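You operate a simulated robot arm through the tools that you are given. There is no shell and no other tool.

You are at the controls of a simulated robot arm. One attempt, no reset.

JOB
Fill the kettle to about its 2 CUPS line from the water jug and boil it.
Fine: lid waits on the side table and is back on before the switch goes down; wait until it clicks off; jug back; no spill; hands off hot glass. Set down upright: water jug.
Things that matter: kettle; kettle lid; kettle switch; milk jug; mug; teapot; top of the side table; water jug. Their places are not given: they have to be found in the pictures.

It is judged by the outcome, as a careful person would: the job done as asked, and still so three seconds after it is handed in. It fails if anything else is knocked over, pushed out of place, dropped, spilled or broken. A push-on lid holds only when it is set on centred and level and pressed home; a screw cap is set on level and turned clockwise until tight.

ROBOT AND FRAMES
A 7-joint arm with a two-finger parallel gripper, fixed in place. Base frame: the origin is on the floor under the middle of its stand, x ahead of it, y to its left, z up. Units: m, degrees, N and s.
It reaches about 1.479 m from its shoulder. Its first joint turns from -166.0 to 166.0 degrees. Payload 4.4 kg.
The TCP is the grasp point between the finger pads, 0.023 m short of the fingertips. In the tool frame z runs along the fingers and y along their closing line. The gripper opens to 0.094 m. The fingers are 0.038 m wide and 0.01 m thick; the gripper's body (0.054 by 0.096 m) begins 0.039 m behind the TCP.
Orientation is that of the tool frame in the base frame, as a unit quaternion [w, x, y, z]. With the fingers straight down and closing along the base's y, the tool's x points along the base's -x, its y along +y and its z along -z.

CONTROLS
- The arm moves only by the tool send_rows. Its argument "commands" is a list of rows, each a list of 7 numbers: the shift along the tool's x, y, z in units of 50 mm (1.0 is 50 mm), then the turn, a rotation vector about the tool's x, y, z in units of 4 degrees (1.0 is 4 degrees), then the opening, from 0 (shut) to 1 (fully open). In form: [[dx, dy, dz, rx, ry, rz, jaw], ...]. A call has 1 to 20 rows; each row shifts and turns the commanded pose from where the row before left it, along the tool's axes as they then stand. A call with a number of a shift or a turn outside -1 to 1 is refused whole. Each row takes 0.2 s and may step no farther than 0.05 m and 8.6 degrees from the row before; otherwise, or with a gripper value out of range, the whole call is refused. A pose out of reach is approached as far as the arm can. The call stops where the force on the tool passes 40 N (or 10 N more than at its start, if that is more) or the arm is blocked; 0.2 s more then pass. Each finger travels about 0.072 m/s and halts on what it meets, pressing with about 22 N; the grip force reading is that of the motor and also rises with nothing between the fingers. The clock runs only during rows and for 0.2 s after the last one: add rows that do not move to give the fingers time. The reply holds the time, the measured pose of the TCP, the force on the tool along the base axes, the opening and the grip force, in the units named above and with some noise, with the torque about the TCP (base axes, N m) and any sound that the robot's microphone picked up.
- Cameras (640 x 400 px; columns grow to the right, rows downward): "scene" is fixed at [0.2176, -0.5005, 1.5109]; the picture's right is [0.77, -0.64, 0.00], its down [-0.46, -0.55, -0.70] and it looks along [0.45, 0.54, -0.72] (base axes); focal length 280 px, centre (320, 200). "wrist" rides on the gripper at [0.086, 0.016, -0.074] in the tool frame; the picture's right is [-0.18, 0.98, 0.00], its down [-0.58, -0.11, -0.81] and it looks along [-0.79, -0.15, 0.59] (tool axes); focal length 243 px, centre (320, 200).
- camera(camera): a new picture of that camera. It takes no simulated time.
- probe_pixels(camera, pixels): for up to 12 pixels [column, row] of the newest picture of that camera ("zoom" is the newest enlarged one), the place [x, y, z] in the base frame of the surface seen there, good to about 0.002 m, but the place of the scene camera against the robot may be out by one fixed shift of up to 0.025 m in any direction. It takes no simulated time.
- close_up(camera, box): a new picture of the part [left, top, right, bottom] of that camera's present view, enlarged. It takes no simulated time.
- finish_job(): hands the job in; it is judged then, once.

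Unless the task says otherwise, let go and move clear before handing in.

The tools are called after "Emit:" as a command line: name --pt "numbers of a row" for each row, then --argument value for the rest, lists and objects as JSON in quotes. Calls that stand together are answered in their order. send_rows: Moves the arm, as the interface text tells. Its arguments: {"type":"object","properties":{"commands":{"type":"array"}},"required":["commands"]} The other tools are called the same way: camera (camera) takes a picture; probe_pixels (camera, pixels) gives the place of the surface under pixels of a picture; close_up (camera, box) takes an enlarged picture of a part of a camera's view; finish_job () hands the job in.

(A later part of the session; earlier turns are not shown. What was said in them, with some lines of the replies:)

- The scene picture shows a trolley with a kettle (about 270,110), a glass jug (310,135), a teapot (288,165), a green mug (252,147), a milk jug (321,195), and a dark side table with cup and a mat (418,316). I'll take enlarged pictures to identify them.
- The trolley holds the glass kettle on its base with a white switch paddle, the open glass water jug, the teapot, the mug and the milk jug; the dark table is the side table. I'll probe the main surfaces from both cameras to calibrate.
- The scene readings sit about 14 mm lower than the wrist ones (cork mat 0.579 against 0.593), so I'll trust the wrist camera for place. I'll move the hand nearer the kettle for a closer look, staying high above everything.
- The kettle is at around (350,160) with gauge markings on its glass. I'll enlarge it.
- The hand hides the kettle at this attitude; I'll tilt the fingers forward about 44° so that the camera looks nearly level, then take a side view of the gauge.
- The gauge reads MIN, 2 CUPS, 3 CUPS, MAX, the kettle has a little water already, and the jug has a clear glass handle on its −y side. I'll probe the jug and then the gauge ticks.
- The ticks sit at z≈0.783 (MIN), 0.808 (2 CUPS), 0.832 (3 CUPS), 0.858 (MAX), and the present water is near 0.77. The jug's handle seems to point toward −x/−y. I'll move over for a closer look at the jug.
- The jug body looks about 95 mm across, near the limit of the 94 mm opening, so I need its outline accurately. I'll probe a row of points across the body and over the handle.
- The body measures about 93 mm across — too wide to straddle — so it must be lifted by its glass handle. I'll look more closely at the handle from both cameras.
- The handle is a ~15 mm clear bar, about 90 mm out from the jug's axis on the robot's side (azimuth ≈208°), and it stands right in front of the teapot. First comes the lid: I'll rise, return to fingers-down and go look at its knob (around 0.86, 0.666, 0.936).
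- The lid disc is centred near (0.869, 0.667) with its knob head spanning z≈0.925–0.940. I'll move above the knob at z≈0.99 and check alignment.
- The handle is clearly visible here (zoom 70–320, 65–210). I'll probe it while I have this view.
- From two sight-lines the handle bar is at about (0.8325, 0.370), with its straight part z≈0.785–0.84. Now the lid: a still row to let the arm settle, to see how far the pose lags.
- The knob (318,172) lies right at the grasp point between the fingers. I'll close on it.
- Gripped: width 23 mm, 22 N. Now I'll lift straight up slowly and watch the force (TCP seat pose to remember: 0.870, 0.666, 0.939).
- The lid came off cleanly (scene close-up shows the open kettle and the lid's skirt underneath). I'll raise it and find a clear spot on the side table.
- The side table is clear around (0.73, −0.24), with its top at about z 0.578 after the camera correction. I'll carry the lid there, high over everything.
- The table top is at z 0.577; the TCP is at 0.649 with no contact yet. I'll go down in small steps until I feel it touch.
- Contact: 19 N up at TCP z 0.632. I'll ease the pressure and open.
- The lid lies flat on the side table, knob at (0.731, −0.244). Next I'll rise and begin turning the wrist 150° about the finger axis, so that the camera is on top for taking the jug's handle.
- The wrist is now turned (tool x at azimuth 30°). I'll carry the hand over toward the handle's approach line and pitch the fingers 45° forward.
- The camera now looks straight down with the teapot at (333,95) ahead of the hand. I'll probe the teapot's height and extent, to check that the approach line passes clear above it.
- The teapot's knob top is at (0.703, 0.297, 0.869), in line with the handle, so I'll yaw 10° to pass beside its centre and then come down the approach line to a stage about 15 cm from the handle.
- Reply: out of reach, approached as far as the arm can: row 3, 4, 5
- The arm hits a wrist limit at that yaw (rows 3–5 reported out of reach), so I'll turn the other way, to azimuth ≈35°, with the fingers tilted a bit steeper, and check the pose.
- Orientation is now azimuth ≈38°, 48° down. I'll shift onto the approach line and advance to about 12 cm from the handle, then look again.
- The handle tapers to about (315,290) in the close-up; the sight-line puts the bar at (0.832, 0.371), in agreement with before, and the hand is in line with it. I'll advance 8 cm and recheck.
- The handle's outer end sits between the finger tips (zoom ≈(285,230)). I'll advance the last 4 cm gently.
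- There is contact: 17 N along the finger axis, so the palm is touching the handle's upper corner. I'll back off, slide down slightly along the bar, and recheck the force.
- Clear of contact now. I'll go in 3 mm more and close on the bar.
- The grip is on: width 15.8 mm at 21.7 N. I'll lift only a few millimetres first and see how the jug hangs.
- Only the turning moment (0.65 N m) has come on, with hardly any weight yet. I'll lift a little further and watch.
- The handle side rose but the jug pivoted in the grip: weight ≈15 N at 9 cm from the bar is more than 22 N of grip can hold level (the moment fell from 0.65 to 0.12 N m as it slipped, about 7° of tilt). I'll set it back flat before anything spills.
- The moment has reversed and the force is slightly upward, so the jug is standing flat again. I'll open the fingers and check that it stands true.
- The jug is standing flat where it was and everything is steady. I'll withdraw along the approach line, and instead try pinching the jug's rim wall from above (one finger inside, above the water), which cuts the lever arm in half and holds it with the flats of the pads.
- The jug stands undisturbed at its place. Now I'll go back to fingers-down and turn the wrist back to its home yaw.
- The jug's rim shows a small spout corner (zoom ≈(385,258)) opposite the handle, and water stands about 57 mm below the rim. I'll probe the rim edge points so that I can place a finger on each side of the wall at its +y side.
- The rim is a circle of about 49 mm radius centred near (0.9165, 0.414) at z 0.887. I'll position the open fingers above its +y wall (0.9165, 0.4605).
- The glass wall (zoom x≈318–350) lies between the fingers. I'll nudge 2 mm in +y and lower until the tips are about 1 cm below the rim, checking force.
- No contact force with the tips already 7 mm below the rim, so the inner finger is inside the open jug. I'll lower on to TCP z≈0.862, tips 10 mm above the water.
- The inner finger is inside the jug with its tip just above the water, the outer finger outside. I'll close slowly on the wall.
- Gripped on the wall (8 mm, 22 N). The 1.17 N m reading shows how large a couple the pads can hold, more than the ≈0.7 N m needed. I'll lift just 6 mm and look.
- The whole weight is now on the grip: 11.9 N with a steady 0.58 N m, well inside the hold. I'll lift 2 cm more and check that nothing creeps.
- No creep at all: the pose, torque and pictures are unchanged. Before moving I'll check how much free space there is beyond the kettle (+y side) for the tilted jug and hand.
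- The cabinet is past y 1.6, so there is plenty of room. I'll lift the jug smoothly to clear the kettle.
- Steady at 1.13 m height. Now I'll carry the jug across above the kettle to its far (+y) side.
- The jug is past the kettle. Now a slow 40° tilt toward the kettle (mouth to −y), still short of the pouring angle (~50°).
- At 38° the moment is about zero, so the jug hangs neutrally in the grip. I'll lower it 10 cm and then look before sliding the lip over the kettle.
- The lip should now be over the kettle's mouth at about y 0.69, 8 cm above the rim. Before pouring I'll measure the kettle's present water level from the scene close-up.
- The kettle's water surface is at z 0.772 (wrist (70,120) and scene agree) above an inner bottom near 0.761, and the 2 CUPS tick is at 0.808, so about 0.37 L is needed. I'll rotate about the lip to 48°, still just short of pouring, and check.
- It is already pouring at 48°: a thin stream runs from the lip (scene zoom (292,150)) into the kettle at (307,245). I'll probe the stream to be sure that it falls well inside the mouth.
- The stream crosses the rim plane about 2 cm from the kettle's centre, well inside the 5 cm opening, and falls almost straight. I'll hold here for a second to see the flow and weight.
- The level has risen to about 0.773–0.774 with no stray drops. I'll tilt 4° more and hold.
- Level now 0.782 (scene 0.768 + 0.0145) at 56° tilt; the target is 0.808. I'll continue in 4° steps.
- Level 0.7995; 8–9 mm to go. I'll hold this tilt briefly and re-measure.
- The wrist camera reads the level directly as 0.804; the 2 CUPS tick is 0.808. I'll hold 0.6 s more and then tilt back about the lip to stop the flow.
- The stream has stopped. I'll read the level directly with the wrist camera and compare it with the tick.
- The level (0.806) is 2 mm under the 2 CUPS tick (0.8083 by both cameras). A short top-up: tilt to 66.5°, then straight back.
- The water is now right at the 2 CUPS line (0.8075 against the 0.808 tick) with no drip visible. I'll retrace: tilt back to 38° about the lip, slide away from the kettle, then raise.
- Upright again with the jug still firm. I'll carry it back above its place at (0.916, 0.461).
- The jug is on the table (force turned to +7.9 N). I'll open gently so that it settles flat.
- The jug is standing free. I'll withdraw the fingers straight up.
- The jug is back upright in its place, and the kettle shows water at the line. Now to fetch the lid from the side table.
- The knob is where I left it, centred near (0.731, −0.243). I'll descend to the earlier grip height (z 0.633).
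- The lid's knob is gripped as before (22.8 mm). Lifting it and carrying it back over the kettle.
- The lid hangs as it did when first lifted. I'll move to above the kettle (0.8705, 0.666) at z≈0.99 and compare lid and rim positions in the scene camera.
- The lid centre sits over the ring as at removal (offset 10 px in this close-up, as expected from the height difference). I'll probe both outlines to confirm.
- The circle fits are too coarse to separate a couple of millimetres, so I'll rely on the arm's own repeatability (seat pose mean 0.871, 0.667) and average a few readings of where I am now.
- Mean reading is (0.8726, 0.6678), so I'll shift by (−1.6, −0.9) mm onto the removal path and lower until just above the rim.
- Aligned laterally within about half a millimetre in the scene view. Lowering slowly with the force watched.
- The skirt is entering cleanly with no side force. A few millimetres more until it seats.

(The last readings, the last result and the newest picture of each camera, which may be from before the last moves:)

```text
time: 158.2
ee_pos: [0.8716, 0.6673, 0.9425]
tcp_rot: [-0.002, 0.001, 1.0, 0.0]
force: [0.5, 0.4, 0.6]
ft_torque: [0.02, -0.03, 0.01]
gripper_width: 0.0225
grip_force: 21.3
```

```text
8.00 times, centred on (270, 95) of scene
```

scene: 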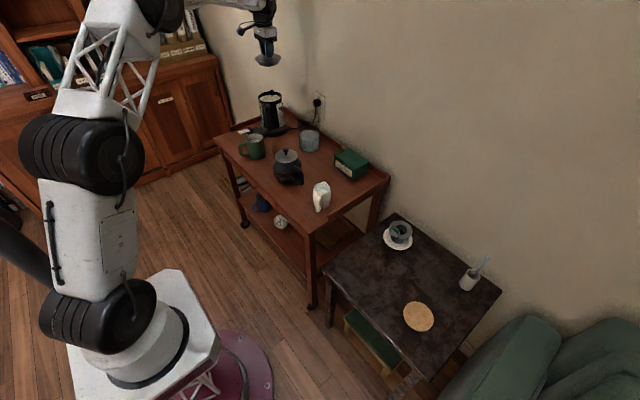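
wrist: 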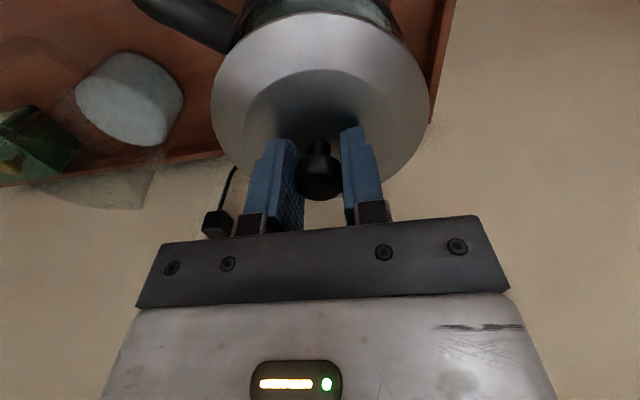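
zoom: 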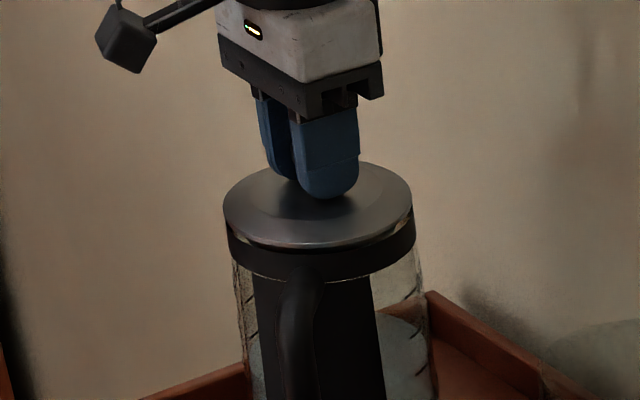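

Emit:
send_rows --pt "0 0 0.05 0 0 0 0" --pt "0 0 0.03 0 0 0 0" --pt "0 0 0 0 0 0 0"

Emit:
close_up --camera "scene" --box '[245, 70, 295, 120]'

```text
time: 159.0
ee_pos: [0.8701, 0.666, 0.9393]
tcp_rot: [-0.002, 0.001, 1.0, 0.001]
force: [-0.3, 0.3, -1.0]
ft_torque: [-0.02, -0.04, 0.0]
gripper_width: 0.0227
grip_force: 21.8
```

```text
8.00 times, centred on (270, 95) of scene
```

zoom: 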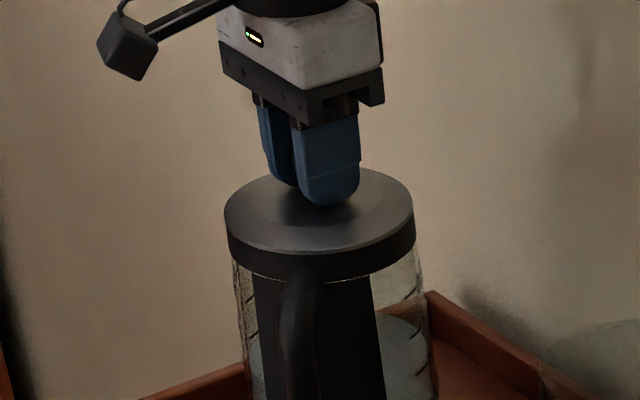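

The lid looks flush. Now I'll press it home and watch the force.

Emit:
send_rows --pt "0 0 0.03 0 0 0 0" --pt "0 0 0.03 0 0 0 0" --pt "0 0 0 0 0 0 0"

```text
time: 159.8
ee_pos: [0.8705, 0.6655, 0.9377]
tcp_rot: [-0.001, 0.001, 1.0, 0.0]
force: [-3.7, -1.2, 18.7]
ft_torque: [0.0, -0.07, 0.13]
gripper_width: 0.0226
grip_force: 21.7
```

Emit:
send_rows --pt "0 0 0.02 0 0 0 0" --pt "0 0 0 0 0 0 0"

```text
time: 160.4
ee_pos: [0.8701, 0.6657, 0.9339]
tcp_rot: [-0.001, 0.001, 1.0, 0.001]
force: [4.7, 0.6, 19.1]
ft_torque: [0.03, -0.02, 0.12]
gripper_width: 0.0229
grip_force: 21.6
```

Emit:
close_up --camera "scene" --box '[245, 70, 295, 120]'

Emit:
camera --camera "wrist"

Emit:
probe_pixels --camera "wrist" --pixels '[[230, 80], [410, 80], [320, 25], [260, 40], [380, 40], [319, 190], [240, 120], [400, 130], [330, 50], [300, 50]]'

```text
8.00 times, centred on (270, 95) of scene
```

zoom: 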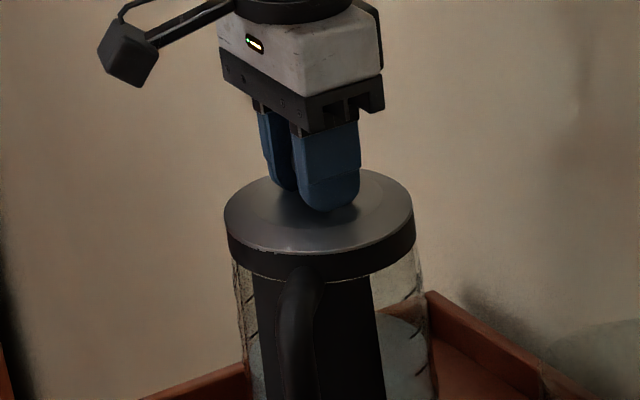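

```text
taken
```

wrist: 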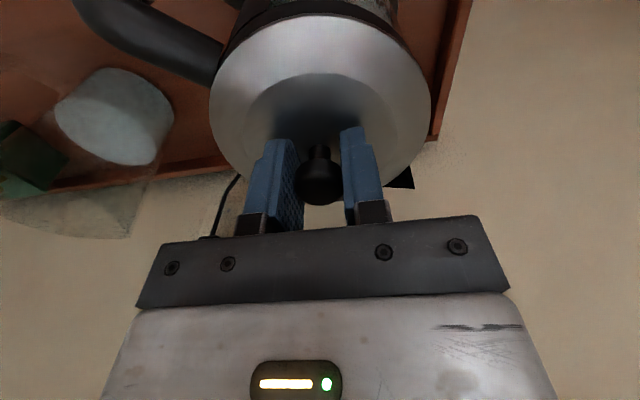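

```text
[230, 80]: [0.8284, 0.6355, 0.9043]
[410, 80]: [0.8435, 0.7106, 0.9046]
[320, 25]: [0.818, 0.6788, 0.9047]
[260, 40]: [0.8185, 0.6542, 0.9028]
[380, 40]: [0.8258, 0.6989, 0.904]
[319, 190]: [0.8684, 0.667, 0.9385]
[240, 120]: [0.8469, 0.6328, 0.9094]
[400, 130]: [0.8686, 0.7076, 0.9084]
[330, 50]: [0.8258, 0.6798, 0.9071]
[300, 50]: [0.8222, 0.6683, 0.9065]
```

The lid edge reads 0.903–0.905 all round, level and at its original height. The fingers slid a little on the knob, so I'll let go and press once more on the knob's top with closed fingers.

Emit:
send_rows --pt "0 0 -0.04 0 0 0 0" --pt "0 0 0 0 0 0 0.3" --pt "0 0 0 0 0 0 0.6" --pt "0 0 0 0 0 0 0.7" --pt "0 0 -0.3 0 0 0 0.7" --pt "0 0 -0.5 0 0 0 0.7" --pt "0 0 -0.3 0 0 0 0.4" --pt "0 0 0 0 0 0 0.1" --pt "0 0 0 0 0 0 0" --pt "0 0 0 0 0 0 0" --pt "0 0 0 0 0 0 0"

Emit:
camera --camera "wrist"

Emit:
close_up --camera "scene" --box '[245, 60, 305, 120]'

```text
time: 162.8
ee_pos: [0.8704, 0.6659, 0.9913]
tcp_rot: [-0.002, 0.0, 1.0, 0.0]
force: [-0.1, -0.5, 1.3]
ft_torque: [0.03, -0.02, -0.03]
gripper_width: 0.0002
grip_force: 21.6
```

```text
taken
```

wrist: 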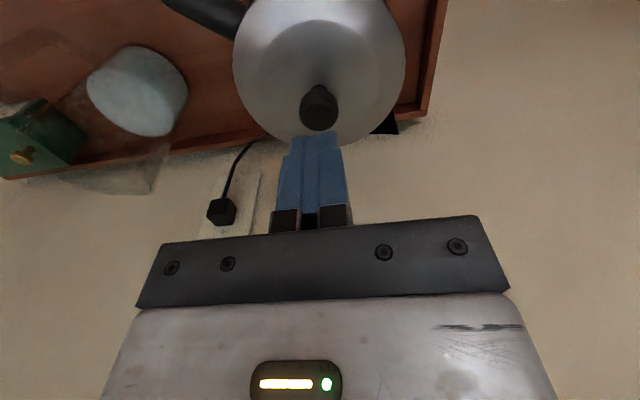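

```text
6.67 times, centred on (275, 90) of scene
```

zoom: 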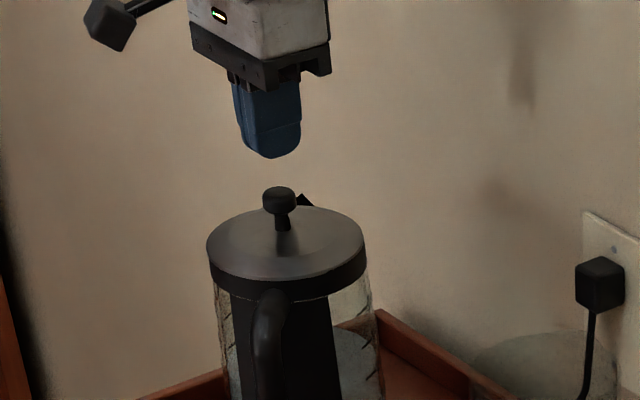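

Emit:
send_rows --pt "0 0 0.3 0 0 0 0" --pt "0 0 0.15 0 0 0 0" --pt "0 0 0.05 0 0 0 0" --pt "0 0 0.05 0 0 0 0" --pt "0 0 0 0 0 0 0"

```text
time: 164.0
ee_pos: [0.8715, 0.6655, 0.964]
tcp_rot: [-0.001, 0.001, 1.0, 0.001]
force: [-1.9, -0.4, 9.2]
ft_torque: [-0.06, 0.01, -0.03]
gripper_width: 0.0001
grip_force: 22.5
```

Emit:
send_rows --pt "0 0 0.02 0 0 0 0" --pt "0 0 0.02 0 0 0 0" --pt "0 0 0 0 0 0 0"

```text
time: 164.8
ee_pos: [0.8702, 0.6655, 0.9642]
tcp_rot: [0.001, 0.002, 1.0, 0.001]
force: [-5.9, -3.9, 37.1]
ft_torque: [-0.07, 0.26, -0.02]
gripper_width: 0.0
grip_force: 22.4
```

Pressed with 37 N and it did not move: the lid is home. I'll rise and verify, then look at the switch.

Emit:
send_rows --pt "0 0 -0.1 0 0 0 0" --pt "0 0 -0.4 0 0 0 0" --pt "0 0 -0.8 0 0 0 0" --pt "0 0 -0.8 0 0 0 0" --pt "0.6 0 -0.6 0 0 0 0" --pt "0.8 0 0 0 0 0 0" --pt "0.8 0 0 0 0 0 0" --pt "0.8 0 0 0 0 0 0" --pt "0.8 0 0 0 0 0 0" --pt "0.4 0 0 0 0 0 0" --pt "0 0 0 0 0 0 0"

Emit:
camera --camera "wrist"

Emit:
close_up --camera "wrist" --box '[260, 0, 420, 220]'

```text
time: 167.2
ee_pos: [0.6606, 0.6647, 1.0966]
tcp_rot: [-0.001, 0.001, 1.0, 0.0]
force: [0.3, -0.1, -0.2]
ft_torque: [-0.02, 0.0, 0.02]
gripper_width: 0.0
grip_force: 21.7
```

```text
taken
```

wrist: 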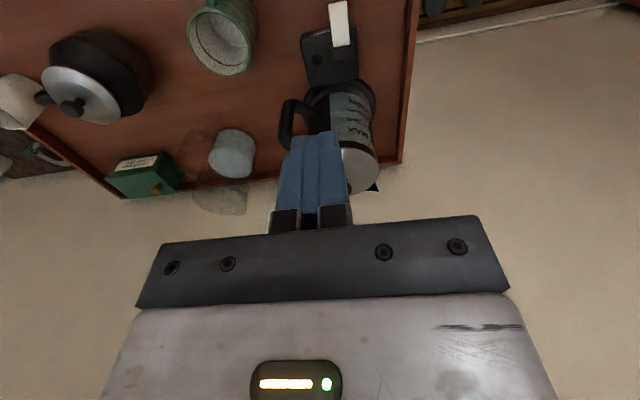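

```text
1.82 times, centred on (340, 110) of wrist
```

zoom: 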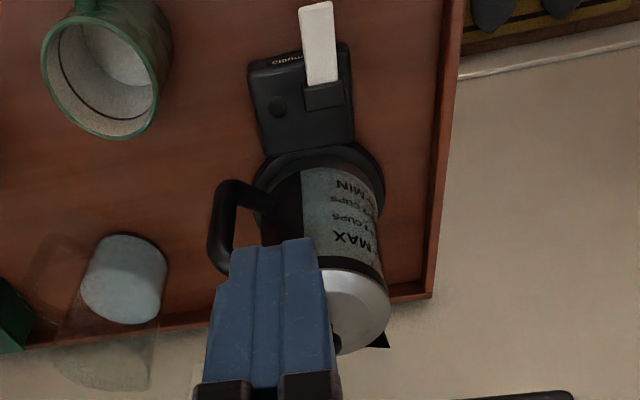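

Emit:
probe_pixels --camera "zoom" --pixels '[[316, 10], [318, 30], [320, 50], [322, 70], [323, 80], [322, 95], [320, 105], [303, 20], [333, 20], [278, 107], [290, 80], [345, 70]]'

Emit:
close_up --camera "wrist" --box '[290, 0, 380, 90]'

Emit:
close_up --camera "scene" --box '[230, 110, 280, 150]'

```text
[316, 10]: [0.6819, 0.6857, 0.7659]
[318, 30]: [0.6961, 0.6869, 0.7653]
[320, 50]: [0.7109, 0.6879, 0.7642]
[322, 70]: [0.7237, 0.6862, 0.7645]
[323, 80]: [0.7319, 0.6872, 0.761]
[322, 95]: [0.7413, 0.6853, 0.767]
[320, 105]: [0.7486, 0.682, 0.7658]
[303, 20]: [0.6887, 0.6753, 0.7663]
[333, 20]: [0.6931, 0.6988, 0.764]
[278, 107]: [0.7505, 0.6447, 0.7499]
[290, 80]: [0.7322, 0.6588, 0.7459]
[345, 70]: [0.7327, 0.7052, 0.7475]
```

```text
4.44 times, centred on (335, 45) of wrist
```

zoom: 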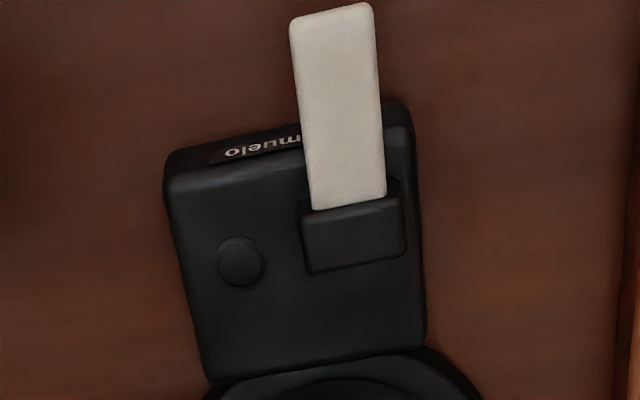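

```text
10.00 times, centred on (255, 130) of scene
```

zoom: 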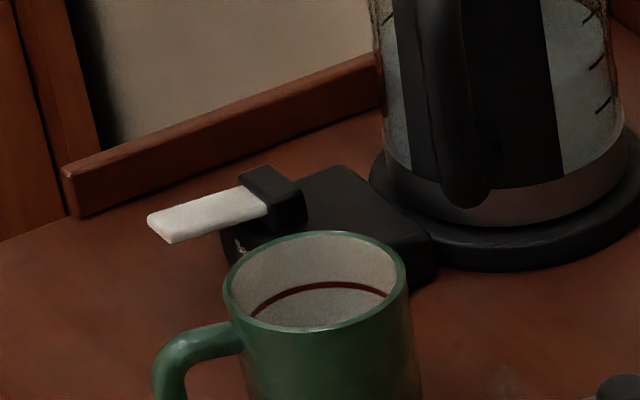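

The switch paddle is a level white lever, tip at x≈0.68, hinge at 0.73, y 0.676–0.699, top z≈0.765. I'll bring the closed fingertips above its outer part (0.691, 0.687).

Emit:
send_rows --pt "-0.1 0.075 0.4 0 0 0 0" --pt "-0.1 0.075 0.8 0 0 0 0" --pt "-0.1 0.075 0.8 0 0 0 0" --pt "-0.1 0.075 0.8 0 0 0 0" --pt "-0.1 0.075 0.8 0 0 0 0" --pt "-0.1 0.071 0.8 0 0 0 0" --pt "0 0 0.4 0 0 0 0" --pt "0 0 0 0 0 0 0"

Emit:
camera --camera "wrist"

Emit:
close_up --camera "scene" --box '[215, 80, 305, 160]'

```text
time: 169.0
ee_pos: [0.6879, 0.6891, 0.8562]
tcp_rot: [-0.002, 0.001, 1.0, 0.0]
force: [-0.3, -0.2, -0.2]
ft_torque: [0.02, 0.02, 0.02]
gripper_width: 0.0
grip_force: 22.1
```

```text
taken
```

wrist: 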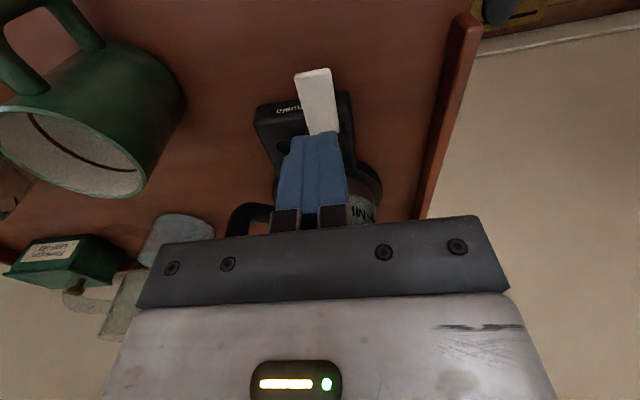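

```text
5.00 times, centred on (260, 120) of scene
```

zoom: 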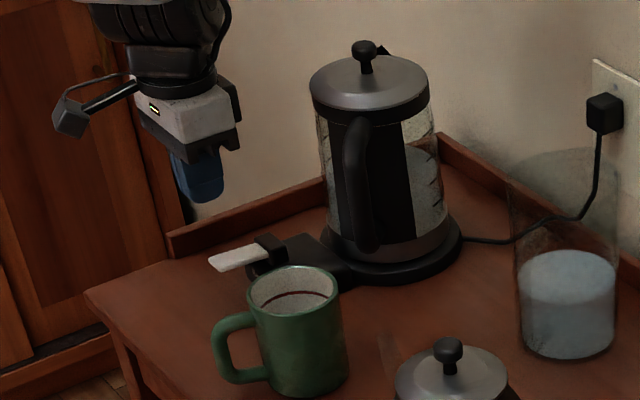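

Emit:
send_rows --pt "-0.04 -0.02 0.3 0 0 0 0" --pt "0 0 0.4 0 0 0 0" --pt "0 0 0.3 0 0 0 0" --pt "0 0 0.15 0 0 0 0" --pt "0 0 0 0 0 0 0"

Emit:
close_up --camera "scene" --box '[225, 100, 285, 150]'

Emit:
close_up --camera "wrist" --box '[240, 60, 400, 240]'

```text
time: 170.2
ee_pos: [0.6913, 0.6885, 0.7989]
tcp_rot: [-0.002, 0.001, 1.0, 0.0]
force: [-0.2, 0.1, 0.0]
ft_torque: [0.01, 0.03, 0.01]
gripper_width: 0.0
grip_force: 22.0
```

```text
8.00 times, centred on (255, 125) of scene
```

zoom: 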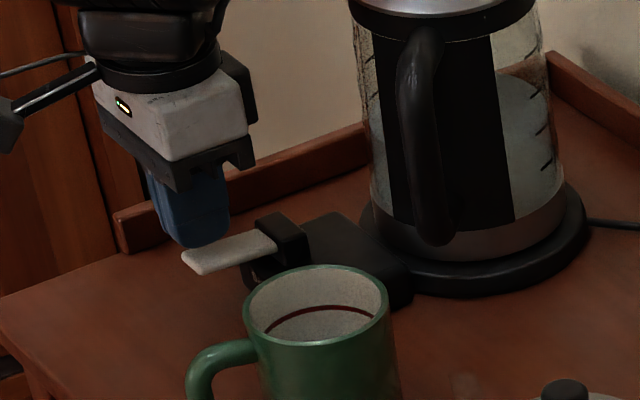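

```text
2.22 times, centred on (320, 150) of wrist
```

zoom: 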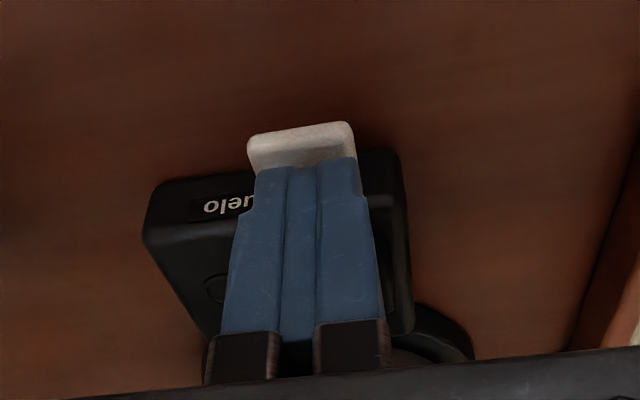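

The fingertips are right over the paddle. Pressing down in small steps, listening for the click.

Emit:
send_rows --pt "0 0 0.1 0 0 0 0" --pt "0 0 0.1 0 0 0 0" --pt "0 0 0.06 0 0 0 0" --pt "0 0 0 0 0 0 0"

```text
time: 171.2
ee_pos: [0.6929, 0.688, 0.7858]
tcp_rot: [-0.002, 0.001, 1.0, 0.0]
force: [-0.3, -1.3, -0.1]
ft_torque: [0.0, 0.0, 0.0]
gripper_width: 0.0001
grip_force: 21.8
```

Emit:
send_rows --pt "0 0 0.06 0 0 0 0" --pt "0 0 0.06 0 0 0 0" --pt "0 0 0 0 0 0 0"

Emit:
close_up --camera "scene" --box '[225, 100, 285, 150]'

```text
time: 172.0
ee_pos: [0.6924, 0.6886, 0.7795]
tcp_rot: [-0.002, 0.0, 1.0, -0.001]
force: [-0.1, 0.8, -0.3]
ft_torque: [-0.04, -0.02, -0.02]
gripper_width: 0.0001
grip_force: 22.0
```

```text
8.00 times, centred on (255, 125) of scene
```

zoom: 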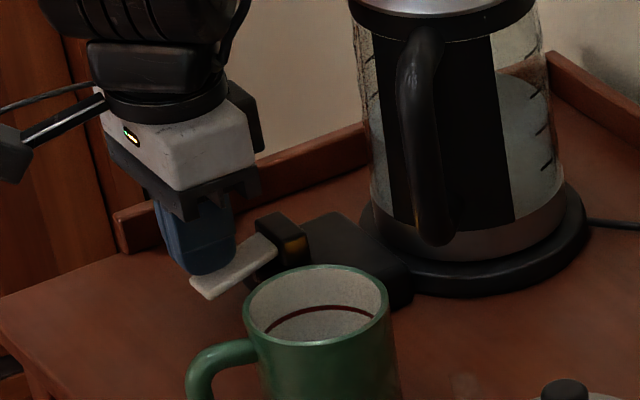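

The paddle has gone down and an amber glow shows on its block (zoom (295,245)). I'll ease off and see whether it stays down.

Emit:
send_rows --pt "0 0 -0.2 0 0 0 0" --pt "0 0 -0.4 0 0 0 0" --pt "0 0 0 0 0 0 0"

Emit:
close_up --camera "scene" --box '[225, 100, 285, 150]'

Emit:
camera --camera "wrist"

```text
time: 172.8
ee_pos: [0.6916, 0.688, 0.8121]
tcp_rot: [-0.002, 0.001, 1.0, 0.0]
force: [-0.4, 0.0, -0.2]
ft_torque: [0.03, 0.02, -0.01]
gripper_width: 0.0
grip_force: 21.8
```

```text
8.00 times, centred on (255, 125) of scene
```

zoom: 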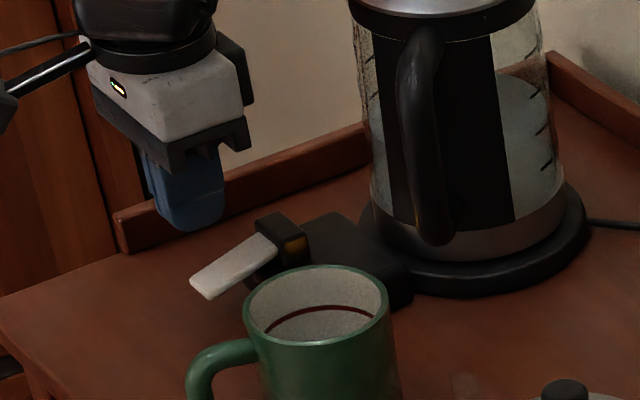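

```text
taken
```

wrist: 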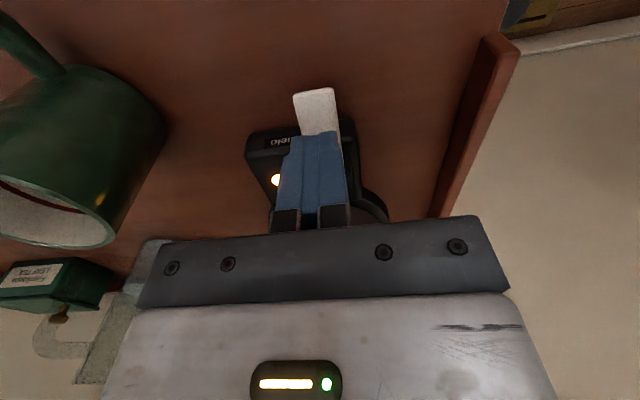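

The paddle stays down and the lamp glows (wrist (276,179)): it is on. I'll retreat well clear of the kettle and wait for the click-off.

Emit:
send_rows --pt "0 0 -0.6 0 0 0 0" --pt "0 0 -0.9 0 0 0 0" --pt "0.2 0 -0.9 0 0 0 0" --pt "0.4 0 -0.8 0 0 0 0" --pt "0.6 0 -0.7 0 0 0 0" --pt "0.8 0 -0.4 0 0 0 0.2" --pt "0.8 0 0 0 0 0 0.2" --pt "0.6 0 0 0 0 0 0.2" --pt "0 0 0 0 0 0 0.2"

Emit:
camera --camera "scene"

Emit:
close_up --camera "scene" --box '[215, 75, 345, 175]'

```text
time: 174.8
ee_pos: [0.523, 0.6879, 1.0264]
tcp_rot: [-0.002, 0.001, 1.0, 0.0]
force: [-0.7, 0.3, -0.3]
ft_torque: [0.01, 0.01, 0.01]
gripper_width: 0.0189
grip_force: 0.1
```

```text
taken
```

scene: 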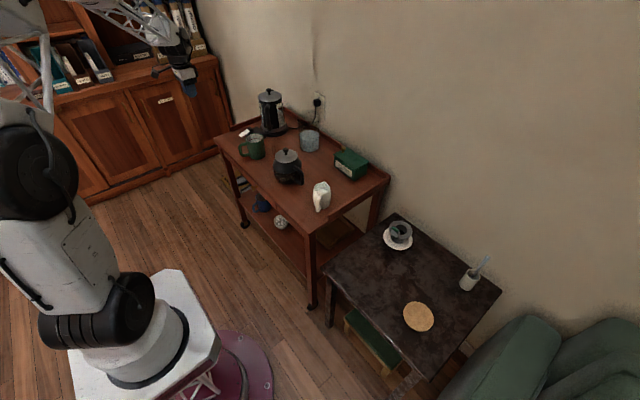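

```text
4.00 times, centred on (280, 125) of scene
```

zoom: 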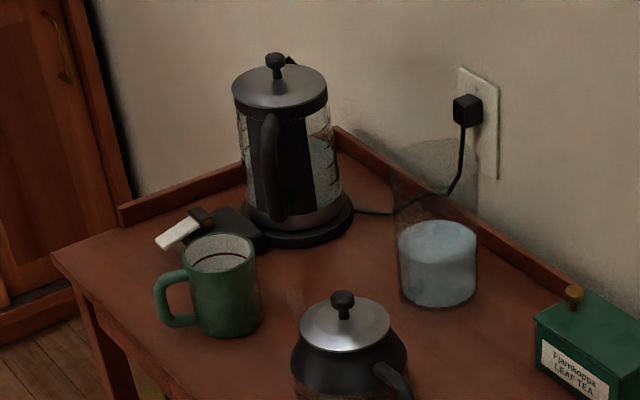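

Everything is in place: the lid is on, the paddle down, the jug in its spot. Now I wait, with still rows, for the switch to click off.

Emit:
send_rows --pt "0 0 0 0 0 0 0.2" --pt "0 0 0 0 0 0 0.2" --pt "0 0 0 0 0 0 0.2" --pt "0 0 0 0 0 0 0.2" --pt "0 0 0 0 0 0 0.2" --pt "0 0 0 0 0 0 0.2" --pt "0 0 0 0 0 0 0.2" --pt "0 0 0 0 0 0 0.2" --pt "0 0 0 0 0 0 0.2" --pt "0 0 0 0 0 0 0.2" --pt "0 0 0 0 0 0 0.2" --pt "0 0 0 0 0 0 0.2" --pt "0 0 0 0 0 0 0.2" --pt "0 0 0 0 0 0 0.2" --pt "0 0 0 0 0 0 0.2" --pt "0 0 0 0 0 0 0.2" --pt "0 0 0 0 0 0 0.2" --pt "0 0 0 0 0 0 0.2" --pt "0 0 0 0 0 0 0.2" --pt "0 0 0 0 0 0 0.2"

Emit:
send_rows --pt "0 0 0 0 0 0 0.2" --pt "0 0 0 0 0 0 0.2" --pt "0 0 0 0 0 0 0.2" --pt "0 0 0 0 0 0 0.2" --pt "0 0 0 0 0 0 0.2" --pt "0 0 0 0 0 0 0.2" --pt "0 0 0 0 0 0 0.2" --pt "0 0 0 0 0 0 0.2" --pt "0 0 0 0 0 0 0.2" --pt "0 0 0 0 0 0 0.2" --pt "0 0 0 0 0 0 0.2" --pt "0 0 0 0 0 0 0.2" --pt "0 0 0 0 0 0 0.2" --pt "0 0 0 0 0 0 0.2" --pt "0 0 0 0 0 0 0.2" --pt "0 0 0 0 0 0 0.2" --pt "0 0 0 0 0 0 0.2" --pt "0 0 0 0 0 0 0.2" --pt "0 0 0 0 0 0 0.2" --pt "0 0 0 0 0 0 0.2"

Emit:
send_rows --pt "0 0 0 0 0 0 0.2" --pt "0 0 0 0 0 0 0.2" --pt "0 0 0 0 0 0 0.2" --pt "0 0 0 0 0 0 0.2" --pt "0 0 0 0 0 0 0.2" --pt "0 0 0 0 0 0 0.2" --pt "0 0 0 0 0 0 0.2" --pt "0 0 0 0 0 0 0.2" --pt "0 0 0 0 0 0 0.2" --pt "0 0 0 0 0 0 0.2" --pt "0 0 0 0 0 0 0.2" --pt "0 0 0 0 0 0 0.2" --pt "0 0 0 0 0 0 0.2" --pt "0 0 0 0 0 0 0.2" --pt "0 0 0 0 0 0 0.2" --pt "0 0 0 0 0 0 0.2" --pt "0 0 0 0 0 0 0.2" --pt "0 0 0 0 0 0 0.2" --pt "0 0 0 0 0 0 0.2" --pt "0 0 0 0 0 0 0.2"

Emit:
close_up --camera "scene" --box '[225, 80, 305, 150]'

```text
time: 179.0
ee_pos: [0.5228, 0.6878, 1.0267]
tcp_rot: [-0.002, 0.0, 1.0, 0.0]
force: [-0.5, 0.0, 1.1]
ft_torque: [0.02, 0.01, 0.01]
gripper_width: 0.0189
grip_force: 0.0
```

```text
time: 183.2
ee_pos: [0.5235, 0.6874, 1.0264]
tcp_rot: [-0.002, 0.001, 1.0, 0.0]
force: [0.8, -0.7, 0.4]
ft_torque: [0.01, -0.03, 0.03]
gripper_width: 0.0188
grip_force: 0.1
```

```text
time: 187.4
ee_pos: [0.5228, 0.6884, 1.0272]
tcp_rot: [-0.002, 0.001, 1.0, 0.001]
force: [0.1, 0.6, -0.4]
ft_torque: [0.02, 0.04, 0.01]
gripper_width: 0.0188
grip_force: 0.0
```

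```text
5.71 times, centred on (265, 115) of scene
```

zoom: 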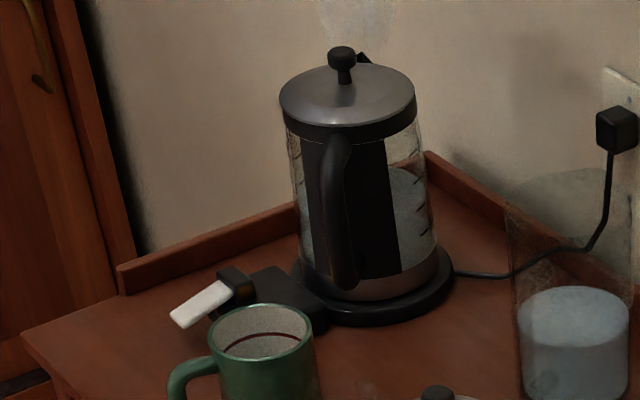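

The paddle is still down and a faint haze of steam shows above the spout (zoom (350,15)). I keep waiting.

Emit:
send_rows --pt "0 0 0 0 0 0 0.2" --pt "0 0 0 0 0 0 0.2" --pt "0 0 0 0 0 0 0.2" --pt "0 0 0 0 0 0 0.2" --pt "0 0 0 0 0 0 0.2" --pt "0 0 0 0 0 0 0.2" --pt "0 0 0 0 0 0 0.2" --pt "0 0 0 0 0 0 0.2" --pt "0 0 0 0 0 0 0.2" --pt "0 0 0 0 0 0 0.2" --pt "0 0 0 0 0 0 0.2" --pt "0 0 0 0 0 0 0.2" --pt "0 0 0 0 0 0 0.2" --pt "0 0 0 0 0 0 0.2" --pt "0 0 0 0 0 0 0.2" --pt "0 0 0 0 0 0 0.2" --pt "0 0 0 0 0 0 0.2" --pt "0 0 0 0 0 0 0.2" --pt "0 0 0 0 0 0 0.2" --pt "0 0 0 0 0 0 0.2"

Emit:
send_rows --pt "0 0 0 0 0 0 0.2" --pt "0 0 0 0 0 0 0.2" --pt "0 0 0 0 0 0 0.2" --pt "0 0 0 0 0 0 0.2" --pt "0 0 0 0 0 0 0.2" --pt "0 0 0 0 0 0 0.2" --pt "0 0 0 0 0 0 0.2" --pt "0 0 0 0 0 0 0.2" --pt "0 0 0 0 0 0 0.2" --pt "0 0 0 0 0 0 0.2" --pt "0 0 0 0 0 0 0.2" --pt "0 0 0 0 0 0 0.2" --pt "0 0 0 0 0 0 0.2" --pt "0 0 0 0 0 0 0.2" --pt "0 0 0 0 0 0 0.2" --pt "0 0 0 0 0 0 0.2" --pt "0 0 0 0 0 0 0.2" --pt "0 0 0 0 0 0 0.2" --pt "0 0 0 0 0 0 0.2" --pt "0 0 0 0 0 0 0.2"

Emit:
send_rows --pt "0 0 0 0 0 0 0.2" --pt "0 0 0 0 0 0 0.2" --pt "0 0 0 0 0 0 0.2" --pt "0 0 0 0 0 0 0.2" --pt "0 0 0 0 0 0 0.2" --pt "0 0 0 0 0 0 0.2" --pt "0 0 0 0 0 0 0.2" --pt "0 0 0 0 0 0 0.2" --pt "0 0 0 0 0 0 0.2" --pt "0 0 0 0 0 0 0.2" --pt "0 0 0 0 0 0 0.2" --pt "0 0 0 0 0 0 0.2" --pt "0 0 0 0 0 0 0.2" --pt "0 0 0 0 0 0 0.2" --pt "0 0 0 0 0 0 0.2" --pt "0 0 0 0 0 0 0.2" --pt "0 0 0 0 0 0 0.2" --pt "0 0 0 0 0 0 0.2" --pt "0 0 0 0 0 0 0.2" --pt "0 0 0 0 0 0 0.2"

Emit:
send_rows --pt "0 0 0 0 0 0 0.2" --pt "0 0 0 0 0 0 0.2" --pt "0 0 0 0 0 0 0.2" --pt "0 0 0 0 0 0 0.2" --pt "0 0 0 0 0 0 0.2" --pt "0 0 0 0 0 0 0.2" --pt "0 0 0 0 0 0 0.2" --pt "0 0 0 0 0 0 0.2" --pt "0 0 0 0 0 0 0.2" --pt "0 0 0 0 0 0 0.2" --pt "0 0 0 0 0 0 0.2" --pt "0 0 0 0 0 0 0.2" --pt "0 0 0 0 0 0 0.2" --pt "0 0 0 0 0 0 0.2" --pt "0 0 0 0 0 0 0.2" --pt "0 0 0 0 0 0 0.2" --pt "0 0 0 0 0 0 0.2" --pt "0 0 0 0 0 0 0.2" --pt "0 0 0 0 0 0 0.2" --pt "0 0 0 0 0 0 0.2"

Emit:
close_up --camera "scene" --box '[225, 80, 305, 150]'

```text
time: 191.6
ee_pos: [0.5229, 0.6884, 1.0274]
tcp_rot: [-0.002, 0.001, 1.0, 0.001]
force: [0.1, -0.2, -0.5]
ft_torque: [0.0, -0.03, -0.02]
gripper_width: 0.0185
grip_force: 0.0
```

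```text
time: 195.8
ee_pos: [0.5222, 0.6882, 1.0273]
tcp_rot: [-0.002, 0.001, 1.0, 0.0]
force: [-0.3, 0.0, 0.1]
ft_torque: [-0.03, 0.0, -0.02]
gripper_width: 0.019
grip_force: 0.0
```

```text
time: 200.0
ee_pos: [0.5232, 0.6878, 1.0278]
tcp_rot: [-0.002, 0.001, 1.0, -0.001]
force: [0.2, 0.0, -0.2]
ft_torque: [0.01, 0.03, 0.0]
gripper_width: 0.0188
grip_force: 0.1
```

```text
time: 204.2
ee_pos: [0.5228, 0.6885, 1.0275]
tcp_rot: [-0.002, 0.001, 1.0, -0.001]
force: [-0.6, 0.7, 0.3]
ft_torque: [0.02, -0.01, 0.0]
gripper_width: 0.019
grip_force: 0.0
```

```text
5.71 times, centred on (265, 115) of scene
```

zoom: 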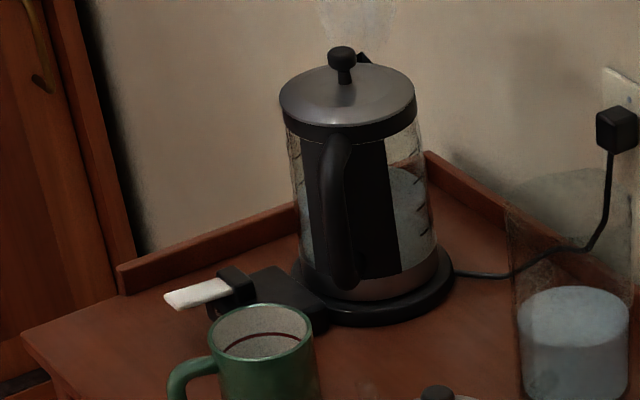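

The paddle now stands level again (zoom (195,292)), so it went off between 187 and 204 s, though no sound was reported. I'll look for steam and the lamp state to be sure that it really boiled.

Emit:
close_up --camera "scene" --box '[220, 20, 330, 140]'

Emit:
close_up --camera "scene" --box '[230, 110, 280, 150]'

Emit:
camera --camera "wrist"

Emit:
camera --camera "scene"

```text
3.33 times, centred on (275, 80) of scene
```

zoom: 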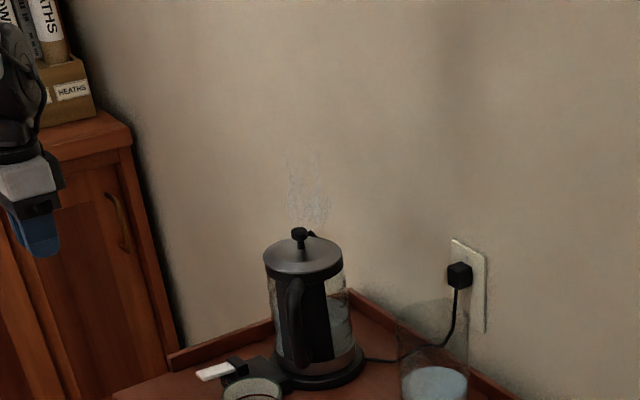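

```text
10.00 times, centred on (255, 130) of scene
```

zoom: 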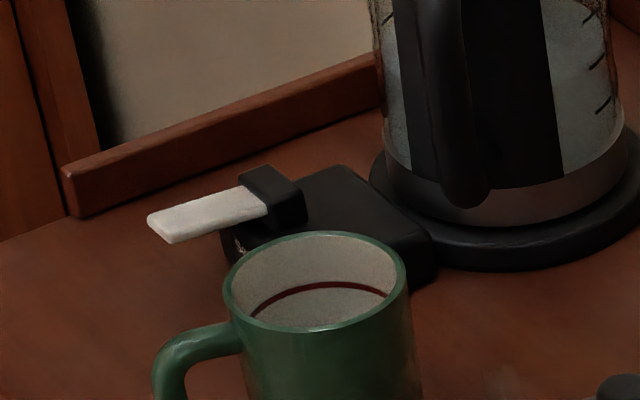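

```text
taken
```

wrist: 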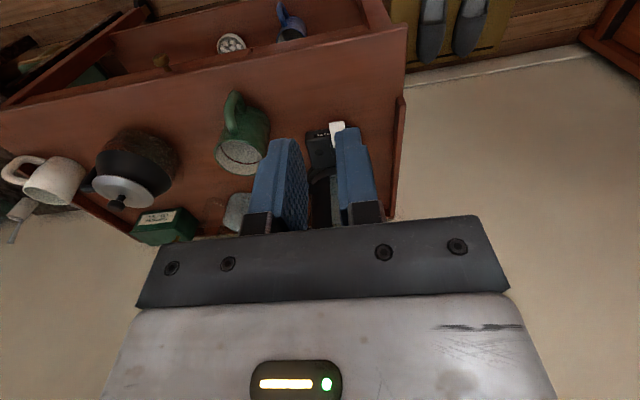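

```text
taken
```

scene: 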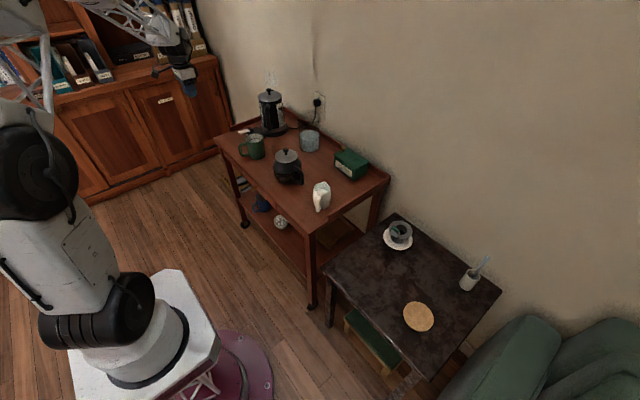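

Steam rises above the spout (zoom (310,190)), the lamp is off and the paddle has sprung back level, so it boiled and switched itself off. I'll take one last look over the whole table before handing in.

Emit:
close_up --camera "scene" --box '[210, 70, 400, 220]'

Emit:
close_up --camera "scene" --box '[250, 85, 300, 135]'

Emit:
close_up --camera "scene" --box '[310, 200, 510, 390]'

```text
2.67 times, centred on (305, 145) of scene
```

zoom: 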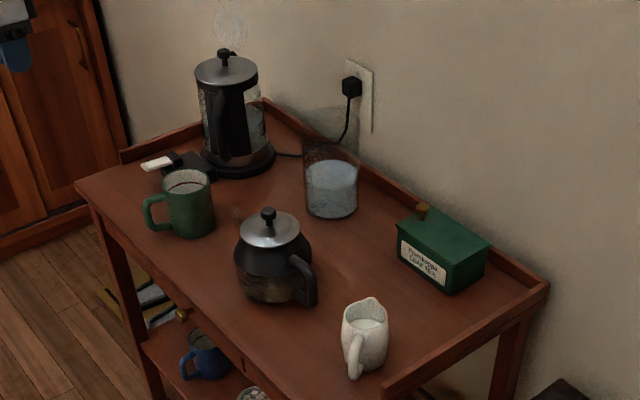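

```text
8.00 times, centred on (275, 110) of scene
```

zoom: 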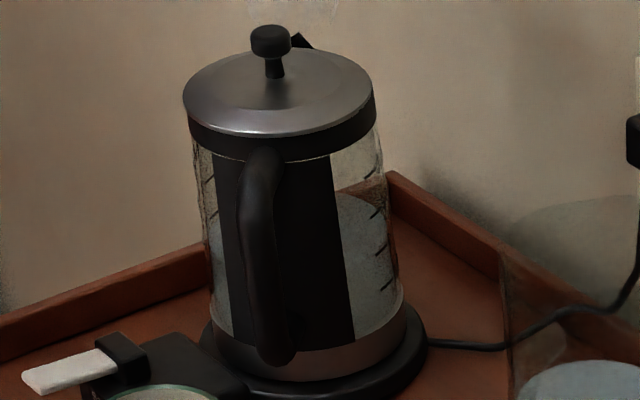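

```text
2.11 times, centred on (410, 295) of scene
```

zoom: 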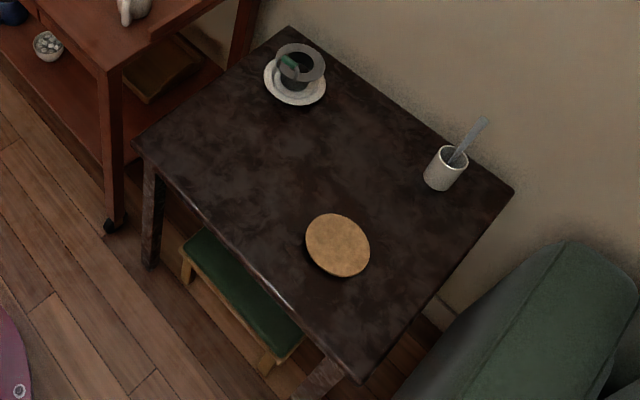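

The final pictures show the lid flush on the kettle with water at the 2 CUPS tick, steam rising and the switch off. The jug stands upright in its place, nothing is spilled or displaced, and the hand is empty and clear, so I'm handing in.

Emit:
finish_job

```text
The job is handed in.
```

The kettle is filled to about its 2 CUPS line and boiled, and the job is handed in. I don't have the judging result.

- **Water level:** the surface read 0.8075 m against the 2 CUPS tick at about 0.808 m. I saw no spill.
- **Lid:** it waited flat on the dark side table. I set it back on level and pressed it home with about 37 N before touching the switch.
- **Boil:** no click was reported by the microphone. I judged that it boiled and switched itself off because steam was rising, the lamp had gone out and the paddle had sprung back up.
- **Water jug:** it is back upright within about a millimetre of where it stood. The first try, by the handle, let it pivot about 7° without spilling. I then lifted it by pinching the rim with one finger inside, above the water.
- **Hot glass and the rest:** the hand stayed clear of the kettle after the switch went down, and the last pictures show nothing else moved.
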